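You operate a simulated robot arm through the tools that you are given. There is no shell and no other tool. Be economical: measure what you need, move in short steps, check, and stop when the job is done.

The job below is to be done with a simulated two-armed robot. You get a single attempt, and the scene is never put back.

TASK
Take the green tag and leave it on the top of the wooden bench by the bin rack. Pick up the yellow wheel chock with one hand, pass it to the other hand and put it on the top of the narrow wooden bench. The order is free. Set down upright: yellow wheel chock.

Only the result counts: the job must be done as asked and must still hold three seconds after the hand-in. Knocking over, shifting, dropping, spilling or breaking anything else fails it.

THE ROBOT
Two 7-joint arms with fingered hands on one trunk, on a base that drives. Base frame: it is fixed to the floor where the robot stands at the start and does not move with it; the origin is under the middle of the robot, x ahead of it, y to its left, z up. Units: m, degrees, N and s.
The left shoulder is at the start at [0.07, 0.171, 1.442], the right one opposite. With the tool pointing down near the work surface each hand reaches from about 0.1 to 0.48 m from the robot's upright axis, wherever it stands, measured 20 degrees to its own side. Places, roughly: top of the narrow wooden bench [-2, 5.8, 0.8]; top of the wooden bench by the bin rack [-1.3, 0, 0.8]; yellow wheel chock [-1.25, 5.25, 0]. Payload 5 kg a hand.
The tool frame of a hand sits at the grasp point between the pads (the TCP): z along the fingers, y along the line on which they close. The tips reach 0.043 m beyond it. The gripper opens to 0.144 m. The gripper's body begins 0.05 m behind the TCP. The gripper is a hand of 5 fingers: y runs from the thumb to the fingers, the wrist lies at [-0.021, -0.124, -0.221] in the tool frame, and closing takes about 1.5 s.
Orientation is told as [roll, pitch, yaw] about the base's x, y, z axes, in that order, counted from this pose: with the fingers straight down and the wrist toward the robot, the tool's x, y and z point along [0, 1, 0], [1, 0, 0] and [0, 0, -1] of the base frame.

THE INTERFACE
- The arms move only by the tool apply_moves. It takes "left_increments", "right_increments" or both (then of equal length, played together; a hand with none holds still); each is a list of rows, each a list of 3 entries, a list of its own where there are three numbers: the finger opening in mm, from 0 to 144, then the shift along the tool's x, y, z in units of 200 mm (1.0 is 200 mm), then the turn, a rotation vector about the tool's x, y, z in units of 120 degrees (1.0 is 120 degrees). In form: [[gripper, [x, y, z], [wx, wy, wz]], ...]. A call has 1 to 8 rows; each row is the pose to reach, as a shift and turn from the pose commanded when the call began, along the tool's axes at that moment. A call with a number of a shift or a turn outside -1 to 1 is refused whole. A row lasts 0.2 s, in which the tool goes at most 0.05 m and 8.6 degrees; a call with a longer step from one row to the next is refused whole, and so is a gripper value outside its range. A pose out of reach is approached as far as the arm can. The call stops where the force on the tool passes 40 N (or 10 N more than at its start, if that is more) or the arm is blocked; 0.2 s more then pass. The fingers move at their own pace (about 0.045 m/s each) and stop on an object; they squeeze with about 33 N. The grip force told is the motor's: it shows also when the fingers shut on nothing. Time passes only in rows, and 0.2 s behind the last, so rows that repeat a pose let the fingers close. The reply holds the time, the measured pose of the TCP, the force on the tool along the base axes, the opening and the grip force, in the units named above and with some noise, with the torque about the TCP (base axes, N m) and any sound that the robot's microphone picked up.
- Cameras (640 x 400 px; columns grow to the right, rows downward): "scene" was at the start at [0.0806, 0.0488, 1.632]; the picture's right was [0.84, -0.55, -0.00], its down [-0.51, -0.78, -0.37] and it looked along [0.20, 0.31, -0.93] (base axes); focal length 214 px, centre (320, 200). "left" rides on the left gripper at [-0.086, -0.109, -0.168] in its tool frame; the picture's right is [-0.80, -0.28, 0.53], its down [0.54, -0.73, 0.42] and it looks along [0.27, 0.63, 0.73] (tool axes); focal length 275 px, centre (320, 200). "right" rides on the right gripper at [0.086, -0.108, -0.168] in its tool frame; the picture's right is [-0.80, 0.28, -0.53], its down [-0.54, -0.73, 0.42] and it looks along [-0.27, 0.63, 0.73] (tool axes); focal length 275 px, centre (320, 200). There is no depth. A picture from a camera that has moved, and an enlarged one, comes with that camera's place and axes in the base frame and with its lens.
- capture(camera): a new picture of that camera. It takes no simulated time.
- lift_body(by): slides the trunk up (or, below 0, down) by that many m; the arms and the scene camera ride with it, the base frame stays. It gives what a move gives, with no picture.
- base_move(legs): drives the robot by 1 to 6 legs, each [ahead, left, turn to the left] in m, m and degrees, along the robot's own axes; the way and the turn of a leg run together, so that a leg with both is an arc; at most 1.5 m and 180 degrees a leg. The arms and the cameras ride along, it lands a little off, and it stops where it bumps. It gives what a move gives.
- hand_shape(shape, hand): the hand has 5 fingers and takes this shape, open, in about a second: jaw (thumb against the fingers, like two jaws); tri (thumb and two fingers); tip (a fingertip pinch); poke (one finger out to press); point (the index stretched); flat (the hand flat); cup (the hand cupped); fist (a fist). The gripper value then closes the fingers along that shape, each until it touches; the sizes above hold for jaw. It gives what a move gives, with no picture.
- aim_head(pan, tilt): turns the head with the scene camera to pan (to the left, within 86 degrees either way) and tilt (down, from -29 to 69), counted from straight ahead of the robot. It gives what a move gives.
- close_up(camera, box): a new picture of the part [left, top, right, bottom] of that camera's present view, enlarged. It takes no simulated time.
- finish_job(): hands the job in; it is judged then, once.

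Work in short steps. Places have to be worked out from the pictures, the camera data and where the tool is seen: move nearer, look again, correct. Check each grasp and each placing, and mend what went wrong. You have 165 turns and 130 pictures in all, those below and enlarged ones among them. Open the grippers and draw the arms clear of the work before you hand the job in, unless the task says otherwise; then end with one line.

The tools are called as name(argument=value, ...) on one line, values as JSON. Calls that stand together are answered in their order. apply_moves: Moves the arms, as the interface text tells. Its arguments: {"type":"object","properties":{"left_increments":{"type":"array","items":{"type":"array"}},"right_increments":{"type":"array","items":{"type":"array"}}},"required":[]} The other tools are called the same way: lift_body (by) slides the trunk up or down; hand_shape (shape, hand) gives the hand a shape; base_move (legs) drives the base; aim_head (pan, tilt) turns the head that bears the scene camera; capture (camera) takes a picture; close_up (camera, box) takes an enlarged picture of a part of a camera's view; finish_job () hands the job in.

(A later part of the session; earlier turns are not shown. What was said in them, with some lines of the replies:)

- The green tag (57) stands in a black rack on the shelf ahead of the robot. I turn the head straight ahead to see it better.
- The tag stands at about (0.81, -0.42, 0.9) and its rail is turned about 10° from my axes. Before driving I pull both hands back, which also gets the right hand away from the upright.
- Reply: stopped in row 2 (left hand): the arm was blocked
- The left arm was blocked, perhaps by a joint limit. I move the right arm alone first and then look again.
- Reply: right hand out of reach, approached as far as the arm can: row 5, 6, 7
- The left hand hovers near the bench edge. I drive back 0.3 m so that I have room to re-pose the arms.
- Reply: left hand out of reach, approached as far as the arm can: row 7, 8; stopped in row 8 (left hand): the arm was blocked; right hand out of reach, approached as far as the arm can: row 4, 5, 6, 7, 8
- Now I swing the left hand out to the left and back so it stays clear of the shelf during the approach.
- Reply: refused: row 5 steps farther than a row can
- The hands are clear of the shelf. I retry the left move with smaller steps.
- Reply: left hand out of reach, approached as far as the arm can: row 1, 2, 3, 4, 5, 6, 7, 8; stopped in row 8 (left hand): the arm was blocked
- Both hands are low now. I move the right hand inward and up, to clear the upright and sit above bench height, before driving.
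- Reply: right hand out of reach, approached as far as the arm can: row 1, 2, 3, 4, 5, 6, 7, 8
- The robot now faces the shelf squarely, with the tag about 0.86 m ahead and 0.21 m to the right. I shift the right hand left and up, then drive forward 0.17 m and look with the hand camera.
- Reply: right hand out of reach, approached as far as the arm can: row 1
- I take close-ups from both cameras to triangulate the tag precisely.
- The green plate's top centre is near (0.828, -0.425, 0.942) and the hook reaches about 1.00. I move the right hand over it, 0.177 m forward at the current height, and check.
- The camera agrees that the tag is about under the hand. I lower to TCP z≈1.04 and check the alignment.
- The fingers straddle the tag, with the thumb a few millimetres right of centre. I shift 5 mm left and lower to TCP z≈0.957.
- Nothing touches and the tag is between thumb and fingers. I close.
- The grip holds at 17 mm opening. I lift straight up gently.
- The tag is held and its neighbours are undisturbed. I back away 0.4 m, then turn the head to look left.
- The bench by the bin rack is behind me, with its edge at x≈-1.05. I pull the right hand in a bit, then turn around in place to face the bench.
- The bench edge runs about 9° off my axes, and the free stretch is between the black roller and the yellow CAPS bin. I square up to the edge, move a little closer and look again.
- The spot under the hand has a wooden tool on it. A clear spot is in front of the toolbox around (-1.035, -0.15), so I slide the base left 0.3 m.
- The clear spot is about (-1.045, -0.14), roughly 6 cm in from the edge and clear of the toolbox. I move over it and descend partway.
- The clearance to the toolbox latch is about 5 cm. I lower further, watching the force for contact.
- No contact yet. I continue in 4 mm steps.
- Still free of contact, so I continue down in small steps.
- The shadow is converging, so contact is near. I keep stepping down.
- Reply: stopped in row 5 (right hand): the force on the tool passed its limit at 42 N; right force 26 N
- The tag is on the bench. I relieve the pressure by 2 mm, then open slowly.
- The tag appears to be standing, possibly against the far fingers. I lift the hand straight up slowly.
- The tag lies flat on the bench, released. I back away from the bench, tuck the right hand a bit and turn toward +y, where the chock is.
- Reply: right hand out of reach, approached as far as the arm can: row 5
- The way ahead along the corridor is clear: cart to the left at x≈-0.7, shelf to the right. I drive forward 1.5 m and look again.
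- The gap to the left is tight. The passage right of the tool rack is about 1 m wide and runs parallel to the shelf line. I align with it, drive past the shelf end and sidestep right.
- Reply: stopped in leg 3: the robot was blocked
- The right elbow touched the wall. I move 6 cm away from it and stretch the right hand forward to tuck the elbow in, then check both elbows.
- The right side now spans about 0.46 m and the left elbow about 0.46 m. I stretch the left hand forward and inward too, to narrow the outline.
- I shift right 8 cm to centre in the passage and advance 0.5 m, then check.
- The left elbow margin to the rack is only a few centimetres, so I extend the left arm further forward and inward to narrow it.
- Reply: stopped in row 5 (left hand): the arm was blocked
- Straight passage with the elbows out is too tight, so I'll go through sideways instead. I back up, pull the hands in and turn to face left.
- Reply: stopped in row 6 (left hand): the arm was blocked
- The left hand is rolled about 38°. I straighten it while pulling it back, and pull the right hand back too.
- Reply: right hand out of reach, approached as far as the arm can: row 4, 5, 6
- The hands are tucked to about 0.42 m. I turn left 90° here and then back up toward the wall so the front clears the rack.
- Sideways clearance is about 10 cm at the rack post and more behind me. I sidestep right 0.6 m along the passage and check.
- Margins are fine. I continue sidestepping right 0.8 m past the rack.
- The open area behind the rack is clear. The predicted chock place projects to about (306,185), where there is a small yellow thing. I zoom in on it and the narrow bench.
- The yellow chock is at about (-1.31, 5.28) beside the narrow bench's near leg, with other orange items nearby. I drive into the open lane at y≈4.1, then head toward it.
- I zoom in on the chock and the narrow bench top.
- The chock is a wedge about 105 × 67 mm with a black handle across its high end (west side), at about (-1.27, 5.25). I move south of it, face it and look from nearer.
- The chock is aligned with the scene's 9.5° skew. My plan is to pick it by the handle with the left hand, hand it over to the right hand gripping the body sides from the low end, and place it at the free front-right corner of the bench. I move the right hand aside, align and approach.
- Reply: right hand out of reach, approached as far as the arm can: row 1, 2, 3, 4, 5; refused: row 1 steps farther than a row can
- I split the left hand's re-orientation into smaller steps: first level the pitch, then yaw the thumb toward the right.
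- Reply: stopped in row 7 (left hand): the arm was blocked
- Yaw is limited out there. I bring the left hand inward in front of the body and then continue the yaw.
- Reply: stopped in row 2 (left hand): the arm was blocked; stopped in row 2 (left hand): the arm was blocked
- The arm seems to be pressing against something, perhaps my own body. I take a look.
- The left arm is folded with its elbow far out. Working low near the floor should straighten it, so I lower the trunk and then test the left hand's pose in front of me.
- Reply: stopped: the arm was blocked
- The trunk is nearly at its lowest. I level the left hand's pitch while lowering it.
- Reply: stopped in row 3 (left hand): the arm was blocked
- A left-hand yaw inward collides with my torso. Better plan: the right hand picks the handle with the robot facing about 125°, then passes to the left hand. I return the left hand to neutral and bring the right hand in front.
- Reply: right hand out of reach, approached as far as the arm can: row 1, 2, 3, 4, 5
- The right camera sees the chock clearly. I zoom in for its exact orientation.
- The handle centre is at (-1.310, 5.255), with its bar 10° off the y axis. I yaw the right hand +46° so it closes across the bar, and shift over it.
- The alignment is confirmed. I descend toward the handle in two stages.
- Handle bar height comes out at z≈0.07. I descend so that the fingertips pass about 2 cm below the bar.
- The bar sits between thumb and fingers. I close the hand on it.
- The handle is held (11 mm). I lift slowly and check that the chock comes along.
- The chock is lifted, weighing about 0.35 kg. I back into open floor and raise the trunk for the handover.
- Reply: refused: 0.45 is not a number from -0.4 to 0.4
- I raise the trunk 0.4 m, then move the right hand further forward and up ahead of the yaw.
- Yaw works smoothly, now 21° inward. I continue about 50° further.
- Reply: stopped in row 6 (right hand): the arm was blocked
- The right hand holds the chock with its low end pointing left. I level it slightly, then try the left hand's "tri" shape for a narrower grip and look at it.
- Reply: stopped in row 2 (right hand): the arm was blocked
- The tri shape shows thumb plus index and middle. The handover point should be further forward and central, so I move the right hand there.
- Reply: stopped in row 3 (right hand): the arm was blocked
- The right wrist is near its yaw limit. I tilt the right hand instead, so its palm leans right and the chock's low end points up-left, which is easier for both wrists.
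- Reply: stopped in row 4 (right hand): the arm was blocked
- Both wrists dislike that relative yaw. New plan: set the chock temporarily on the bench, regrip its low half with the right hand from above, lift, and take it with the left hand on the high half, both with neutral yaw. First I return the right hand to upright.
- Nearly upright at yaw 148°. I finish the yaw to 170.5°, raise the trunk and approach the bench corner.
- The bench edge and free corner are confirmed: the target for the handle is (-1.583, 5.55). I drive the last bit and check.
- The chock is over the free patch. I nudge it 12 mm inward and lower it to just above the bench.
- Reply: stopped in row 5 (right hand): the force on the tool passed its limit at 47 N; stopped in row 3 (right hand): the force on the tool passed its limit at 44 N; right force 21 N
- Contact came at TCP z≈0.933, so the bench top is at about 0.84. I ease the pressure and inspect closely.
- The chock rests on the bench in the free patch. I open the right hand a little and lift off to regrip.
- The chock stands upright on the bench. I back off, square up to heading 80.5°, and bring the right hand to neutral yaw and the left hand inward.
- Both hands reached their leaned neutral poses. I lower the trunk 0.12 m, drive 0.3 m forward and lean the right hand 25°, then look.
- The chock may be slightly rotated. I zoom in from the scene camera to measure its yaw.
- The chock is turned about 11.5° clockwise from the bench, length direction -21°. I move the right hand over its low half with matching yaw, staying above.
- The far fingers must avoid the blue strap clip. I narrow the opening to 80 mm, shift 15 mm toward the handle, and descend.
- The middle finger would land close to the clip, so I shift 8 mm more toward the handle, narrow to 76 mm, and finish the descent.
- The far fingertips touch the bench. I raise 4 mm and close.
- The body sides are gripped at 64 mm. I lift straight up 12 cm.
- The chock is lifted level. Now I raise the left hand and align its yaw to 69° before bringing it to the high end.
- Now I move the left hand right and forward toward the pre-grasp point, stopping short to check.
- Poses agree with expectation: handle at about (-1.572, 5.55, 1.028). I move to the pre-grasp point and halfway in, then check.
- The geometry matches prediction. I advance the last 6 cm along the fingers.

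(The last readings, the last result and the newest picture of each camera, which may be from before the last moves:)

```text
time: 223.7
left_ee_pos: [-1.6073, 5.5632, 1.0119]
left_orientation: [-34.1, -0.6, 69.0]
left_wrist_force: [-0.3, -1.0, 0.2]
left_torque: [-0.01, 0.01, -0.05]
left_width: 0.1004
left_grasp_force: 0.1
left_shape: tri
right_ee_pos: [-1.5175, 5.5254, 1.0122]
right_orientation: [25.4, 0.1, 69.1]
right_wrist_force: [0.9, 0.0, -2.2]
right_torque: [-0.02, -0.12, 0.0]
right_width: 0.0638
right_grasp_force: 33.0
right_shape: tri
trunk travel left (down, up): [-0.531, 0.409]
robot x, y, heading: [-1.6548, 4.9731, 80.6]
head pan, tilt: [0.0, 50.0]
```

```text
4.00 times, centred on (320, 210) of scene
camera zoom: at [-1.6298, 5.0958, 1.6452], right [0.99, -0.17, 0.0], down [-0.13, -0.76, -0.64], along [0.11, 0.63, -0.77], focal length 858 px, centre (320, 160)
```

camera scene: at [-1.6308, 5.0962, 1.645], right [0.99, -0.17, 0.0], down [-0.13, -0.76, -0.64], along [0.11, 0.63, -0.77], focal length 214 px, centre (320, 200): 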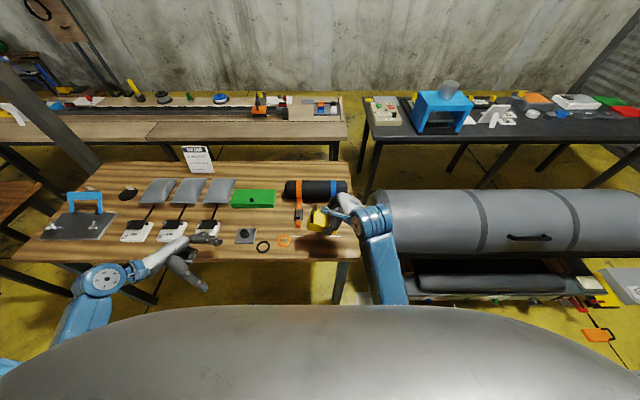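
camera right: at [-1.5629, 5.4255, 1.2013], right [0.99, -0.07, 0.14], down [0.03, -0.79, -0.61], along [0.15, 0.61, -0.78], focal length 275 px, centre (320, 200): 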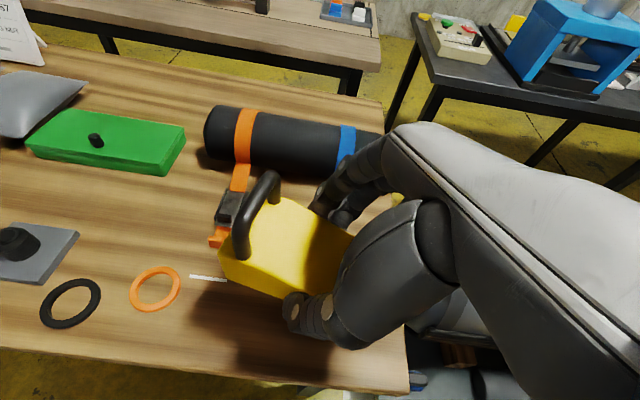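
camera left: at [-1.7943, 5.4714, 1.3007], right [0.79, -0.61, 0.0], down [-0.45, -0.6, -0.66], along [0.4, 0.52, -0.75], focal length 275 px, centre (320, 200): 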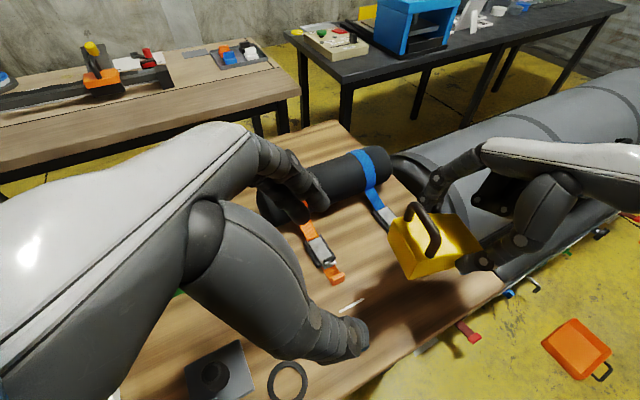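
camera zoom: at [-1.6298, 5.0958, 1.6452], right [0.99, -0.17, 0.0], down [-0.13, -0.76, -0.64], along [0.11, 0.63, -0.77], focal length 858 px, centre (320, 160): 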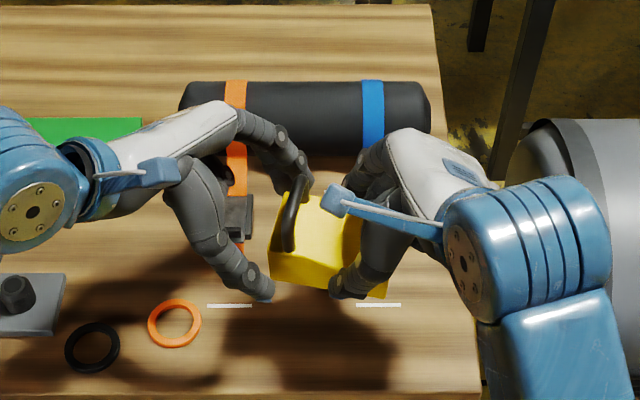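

The left fingertips are a bit too far past the high end. I shift 2 cm toward the low end and then close.

apply_moves(left_increments=[[100, [-0.083, 0, 0.056], [0, 0, 0]], [80, [-0.083, 0, 0.056], [0, 0, 0]], [60, [-0.083, 0, 0.056], [0, 0, 0]], [40, [-0.083, 0, 0.056], [0, 0, 0]], [20, [-0.083, 0, 0.056], [0, 0, 0]], [0, [-0.083, 0, 0.056], [0, 0, 0]], [0, [-0.083, 0, 0.056], [0, 0, 0]], [0, [-0.083, 0, 0.056], [0, 0, 0]]])

close_up(camera="left", box=[220, 120, 540, 380])

close_up(camera="scene", box=[250, 160, 390, 260])

```text
time: 225.5
left_ee_pos: [-1.589, 5.5569, 1.0119]
left_orientation: [-34.1, -0.6, 69.0]
left_wrist_force: [0.2, 0.3, 0.6]
left_torque: [0.03, -0.03, -0.01]
left_width: 0.0639
left_grasp_force: 33.3
left_shape: tri
right_ee_pos: [-1.5181, 5.5265, 1.0128]
right_orientation: [25.5, 0.2, 69.1]
right_wrist_force: [-0.7, 0.2, -3.0]
right_torque: [-0.02, -0.06, 0.05]
right_width: 0.0641
right_grasp_force: 32.9
right_shape: tri
trunk travel left (down, up): [-0.531, 0.409]
robot x, y, heading: [-1.6487, 4.9675, 80.8]
head pan, tilt: [0.0, 50.0]
```

```text
1.54 times, centred on (380, 250) of left
camera zoom: at [-1.6503, 5.4619, 1.1981], right [0.79, -0.61, 0.0], down [-0.45, -0.6, -0.66], along [0.41, 0.52, -0.75], focal length 424 px, centre (228, 123)
```

zoom: 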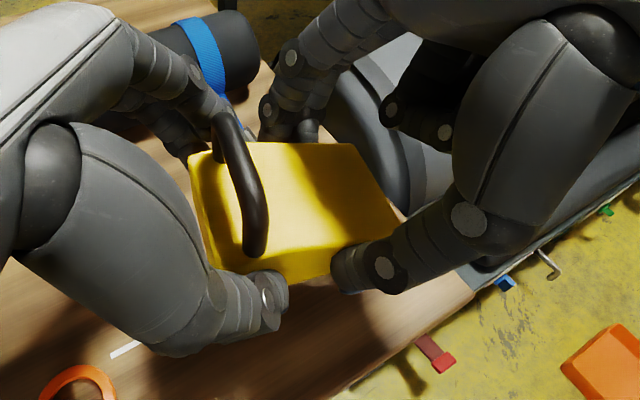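

```text
4.00 times, centred on (320, 210) of scene
camera zoom: at [-1.6301, 5.0959, 1.6451], right [0.99, -0.17, 0.0], down [-0.13, -0.76, -0.64], along [0.11, 0.63, -0.77], focal length 858 px, centre (320, 160)
```

zoom: 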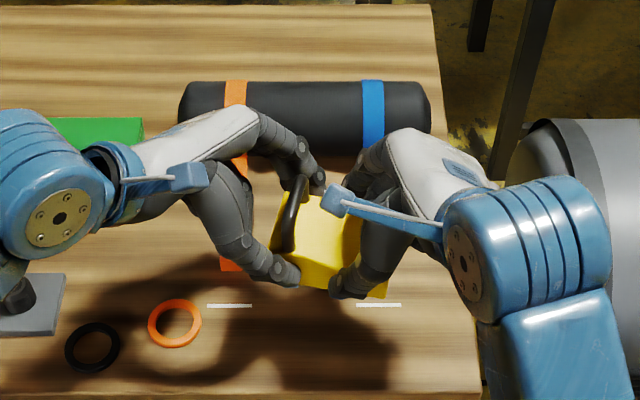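

Both hands hold the chock firmly, with the left at 64 mm. I open the right hand and draw it back along its fingers.

apply_moves(right_increments=[[68, [0, 0, 0], [0, 0, 0]], [76, [0, 0, 0], [0, 0, 0]], [90, [0, 0, 0], [0, 0, 0]], [95, [0, 0, -0.1], [0, 0, 0]], [95, [0, 0, -0.3], [0, 0, 0]], [95, [0, 0, -0.5], [0, 0, 0]], [95, [-0.1, 0, -0.7], [0, 0, 0]], [95, [-0.3, 0, -0.8], [0, 0, 0]]])

close_up(camera="left", box=[220, 120, 540, 380])

close_up(camera="scene", box=[250, 160, 390, 260])

```text
time: 227.3
left_ee_pos: [-1.5867, 5.5565, 1.013]
left_orientation: [-34.1, -0.5, 69.0]
left_wrist_force: [1.4, -0.4, -0.6]
left_torque: [0.07, 0.14, 0.0]
left_width: 0.0639
left_grasp_force: 33.2
left_shape: tri
right_ee_pos: [-1.4001, 5.4813, 1.1329]
right_orientation: [25.7, 0.1, 69.2]
right_wrist_force: [0.2, 0.5, 0.0]
right_torque: [0.02, 0.06, 0.02]
right_width: 0.0946
right_grasp_force: 0.1
right_shape: tri
trunk travel left (down, up): [-0.531, 0.409]
robot x, y, heading: [-1.6519, 4.9653, 80.4]
head pan, tilt: [0.0, 50.0]
```

```text
1.54 times, centred on (380, 250) of left
camera zoom: at [-1.6484, 5.4609, 1.1986], right [0.79, -0.61, 0.0], down [-0.46, -0.6, -0.66], along [0.4, 0.52, -0.75], focal length 424 px, centre (228, 123)
```

zoom: 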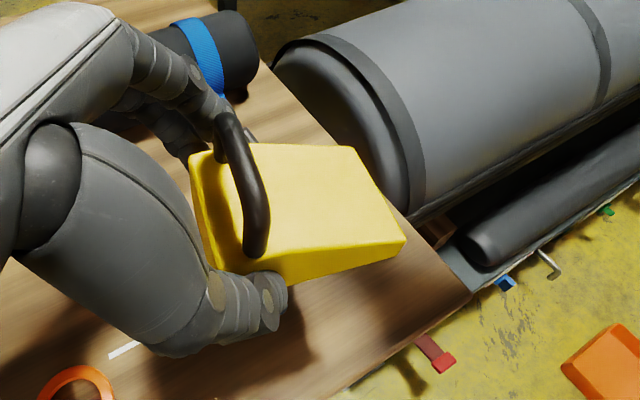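

```text
4.00 times, centred on (320, 210) of scene
camera zoom: at [-1.6272, 5.0947, 1.6452], right [0.99, -0.17, 0.0], down [-0.13, -0.76, -0.64], along [0.1, 0.63, -0.77], focal length 858 px, centre (320, 160)
```

zoom: 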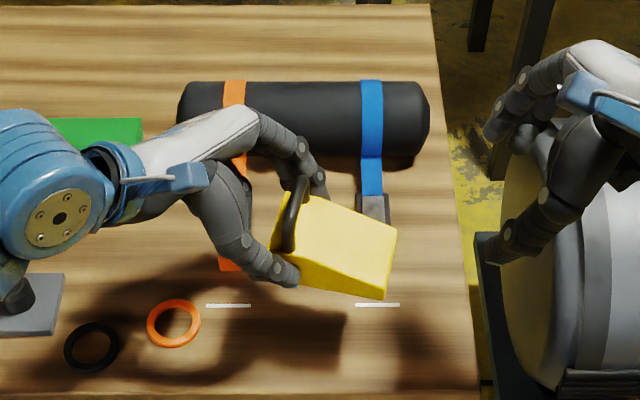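

The left hand holds it alone and level, so the pass is done. I lower it toward the bench.

apply_moves(left_increments=[[0, [0.07, 0, 0.104], [0, 0, 0]], [0, [0.14, 0, 0.208], [0, 0, 0]], [0, [0.21, 0, 0.312], [0, 0, 0]], [0, [0.28, 0, 0.414], [0, 0, 0]]])

close_up(camera="scene", box=[250, 160, 390, 260])

```text
time: 228.3
left_ee_pos: [-1.5868, 5.5575, 0.9144]
left_orientation: [-34.2, -0.6, 69.0]
left_wrist_force: [0.5, 0.7, 0.1]
left_torque: [0.01, 0.14, -0.02]
left_width: 0.0637
left_grasp_force: 33.6
left_shape: tri
right_ee_pos: [-1.4015, 5.4816, 1.1332]
right_orientation: [25.5, 0.1, 69.0]
right_wrist_force: [0.1, -0.3, 0.8]
right_torque: [-0.01, -0.04, 0.0]
right_width: 0.0949
right_grasp_force: 0.1
right_shape: tri
trunk travel left (down, up): [-0.531, 0.409]
robot x, y, heading: [-1.6514, 4.9706, 80.5]
head pan, tilt: [0.0, 50.0]
```

```text
4.00 times, centred on (320, 210) of scene
camera zoom: at [-1.6298, 5.0961, 1.6451], right [0.99, -0.17, 0.0], down [-0.13, -0.76, -0.64], along [0.11, 0.63, -0.77], focal length 858 px, centre (320, 160)
```

zoom: 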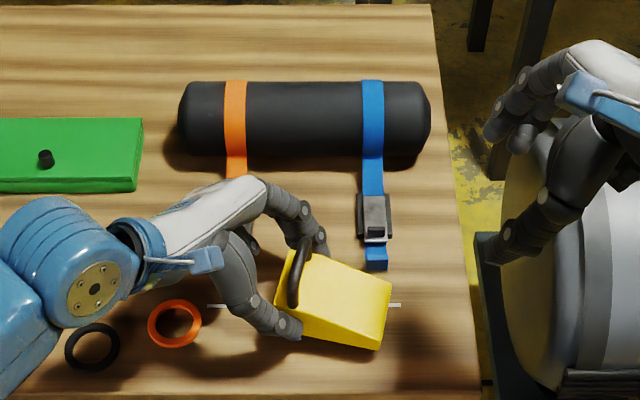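

About 2 cm left. I lower in fine steps until contact.

apply_moves(left_increments=[[0, [0.014, 0, 0.021], [0, 0, 0]], [0, [0.028, 0, 0.041], [0, 0, 0]], [0, [0.042, 0, 0.062], [0, 0, 0]], [0, [0.05, 0, 0.074], [0, 0, 0]], [0, [0.056, 0, 0.083], [0, 0, 0]], [0, [0.062, 0, 0.091], [0, 0, 0]]])

close_up(camera="scene", box=[270, 190, 370, 265])

```text
time: 229.7
left_ee_pos: [-1.5856, 5.5584, 0.894]
left_orientation: [-34.4, -0.8, 69.0]
left_wrist_force: [-2.8, -0.8, 10.5]
left_torque: [-0.29, 0.0, -0.25]
left_width: 0.0641
left_grasp_force: 32.7
left_shape: tri
right_ee_pos: [-1.4023, 5.4807, 1.1333]
right_orientation: [25.5, 0.1, 69.1]
right_wrist_force: [1.0, -0.1, -0.4]
right_torque: [0.02, 0.01, 0.01]
right_width: 0.0947
right_grasp_force: 0.1
right_shape: tri
trunk travel left (down, up): [-0.531, 0.409]
robot x, y, heading: [-1.6511, 4.9678, 80.1]
head pan, tilt: [0.0, 50.0]
```

```text
5.33 times, centred on (320, 228) of scene
camera zoom: at [-1.6305, 5.0944, 1.6455], right [0.99, -0.17, 0.0], down [-0.13, -0.76, -0.64], along [0.11, 0.63, -0.77], focal length 1144 px, centre (320, 53)
```

zoom: 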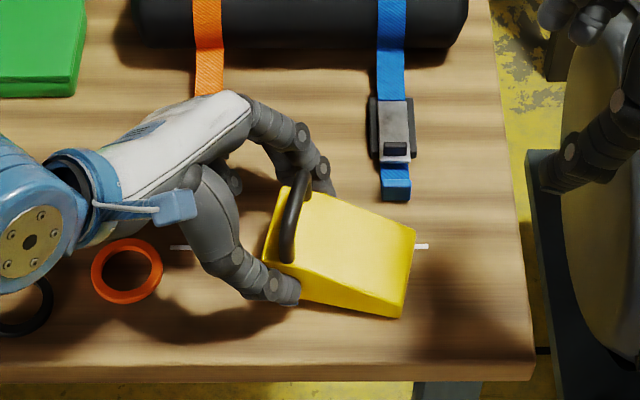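

Contact with about 10 N means the chock is down. I open the left hand gently and withdraw along the fingers.

apply_moves(left_increments=[[66, [0, 0, 0], [0, 0, 0]], [70, [0, 0, 0], [0, 0, 0]], [76, [0, 0, 0], [0, 0, 0]], [82, [0, 0, 0], [0, 0, 0]], [84, [0, 0, -0.08], [0, 0, 0]], [84, [0, 0, -0.25], [0, 0, 0]], [84, [0, 0, -0.45], [0, 0, 0]], [84, [0, 0, -0.65], [0, 0, 0]]])

close_up(camera="scene", box=[250, 160, 390, 260])

```text
time: 231.5
left_ee_pos: [-1.6556, 5.5821, 0.9963]
left_orientation: [-34.2, -0.5, 68.9]
left_wrist_force: [0.1, -0.6, -0.5]
left_torque: [0.0, -0.02, 0.02]
left_width: 0.0837
left_grasp_force: 0.0
left_shape: tri
right_ee_pos: [-1.4019, 5.4822, 1.1323]
right_orientation: [25.5, 0.1, 69.0]
right_wrist_force: [0.0, -0.7, -0.3]
right_torque: [0.02, -0.02, 0.02]
right_width: 0.0946
right_grasp_force: 0.0
right_shape: tri
trunk travel left (down, up): [-0.531, 0.409]
robot x, y, heading: [-1.6505, 4.9701, 80.5]
head pan, tilt: [0.0, 50.0]
```

```text
4.00 times, centred on (320, 210) of scene
camera zoom: at [-1.6306, 5.0956, 1.6451], right [0.99, -0.17, 0.0], down [-0.13, -0.76, -0.64], along [0.11, 0.63, -0.77], focal length 858 px, centre (320, 160)
```

zoom: 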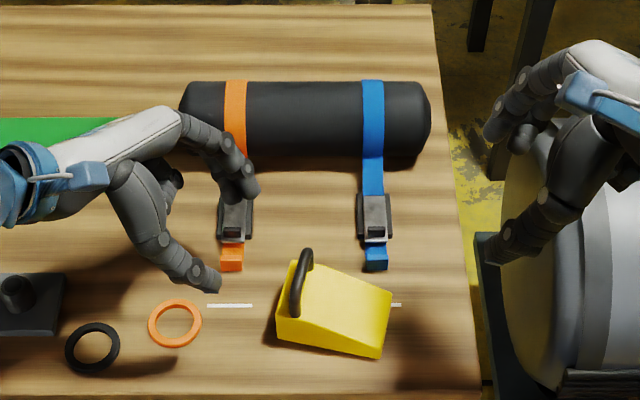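

The chock stands upright and free. I raise the hands, back away and open them for a final check.

apply_moves(left_increments=[[100, [-0.12, 0, -0.17], [0, 0, 0]], [120, [-0.24, 0, -0.34], [0, 0, 0]], [144, [-0.3, 0, -0.45], [0, 0, 0]]], right_increments=[[110, [0, 0, 0], [0, 0, 0]], [130, [0, 0, 0], [0, 0, 0]], [144, [0, 0, 0], [0, 0, 0]]])

base_move(legs=[[-0.4, 0, 0]])

capture(camera="scene")

close_up(camera="scene", box=[80, 80, 400, 230])

```text
time: 232.3
left_ee_pos: [-1.6546, 5.5818, 1.1063]
left_orientation: [-34.1, -0.5, 69.0]
left_wrist_force: [0.8, -1.0, 0.0]
left_torque: [-0.01, 0.02, -0.03]
left_width: 0.1432
left_grasp_force: 0.0
left_shape: tri
right_ee_pos: [-1.4013, 5.4824, 1.1323]
right_orientation: [25.6, 0.1, 69.0]
right_wrist_force: [-0.6, -0.6, -0.4]
right_torque: [0.0, 0.02, 0.0]
right_width: 0.1437
right_grasp_force: 0.0
right_shape: tri
trunk travel left (down, up): [-0.531, 0.409]
robot x, y, heading: [-1.6471, 4.9647, 80.5]
head pan, tilt: [0.0, 50.0]
```

```text
time: 234.7
left_ee_pos: [-1.722, 5.1975, 1.1062]
left_orientation: [-34.3, -0.5, 69.2]
left_wrist_force: [-0.7, -0.1, -0.8]
left_torque: [0.0, -0.01, -0.05]
left_width: 0.1438
left_grasp_force: 0.2
left_shape: tri
right_ee_pos: [-1.467, 5.0969, 1.1326]
right_orientation: [25.5, 0.0, 69.4]
right_wrist_force: [-0.1, 0.0, -0.4]
right_torque: [-0.01, -0.01, 0.04]
right_width: 0.1437
right_grasp_force: 0.0
right_shape: tri
trunk travel left (down, up): [-0.531, 0.409]
robot x, y, heading: [-1.7146, 4.5816, 80.7]
head pan, tilt: [0.0, 50.0]
```

```text
26 pictures are left
camera scene: at [-1.6942, 4.7115, 1.645], right [0.99, -0.16, 0.0], down [-0.12, -0.76, -0.64], along [0.1, 0.63, -0.77], focal length 214 px, centre (320, 200)
```

scene: 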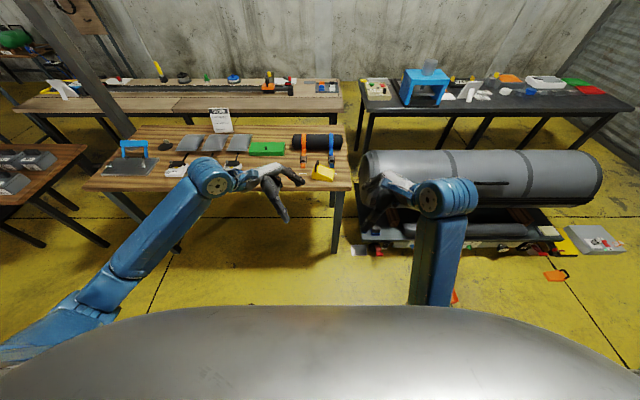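

```text
2.00 times, centred on (240, 155) of scene
camera zoom: at [-1.6942, 4.7115, 1.645], right [0.99, -0.16, 0.0], down [-0.12, -0.76, -0.64], along [0.1, 0.63, -0.77], focal length 429 px, centre (480, 290)
```

zoom: 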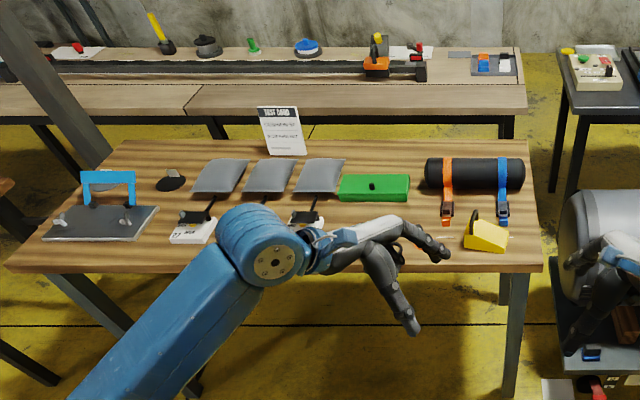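

Everything stands in place: the chock is upright on the narrow bench, the tag lies on the bench by the bin rack, and the hands are open and clear. I hand in the job.

finish_job()

```text
The job is handed in.
```

The green tag is lying flat on the wooden bench by the bin rack. The yellow wheel chock went from the right hand to the left hand and stands upright on the narrow bench, after one brief set-down on that bench to change the right hand's grip. The grippers are open and clear, and I saw nothing else disturbed, though I did not recheck the tag's bench after leaving it.
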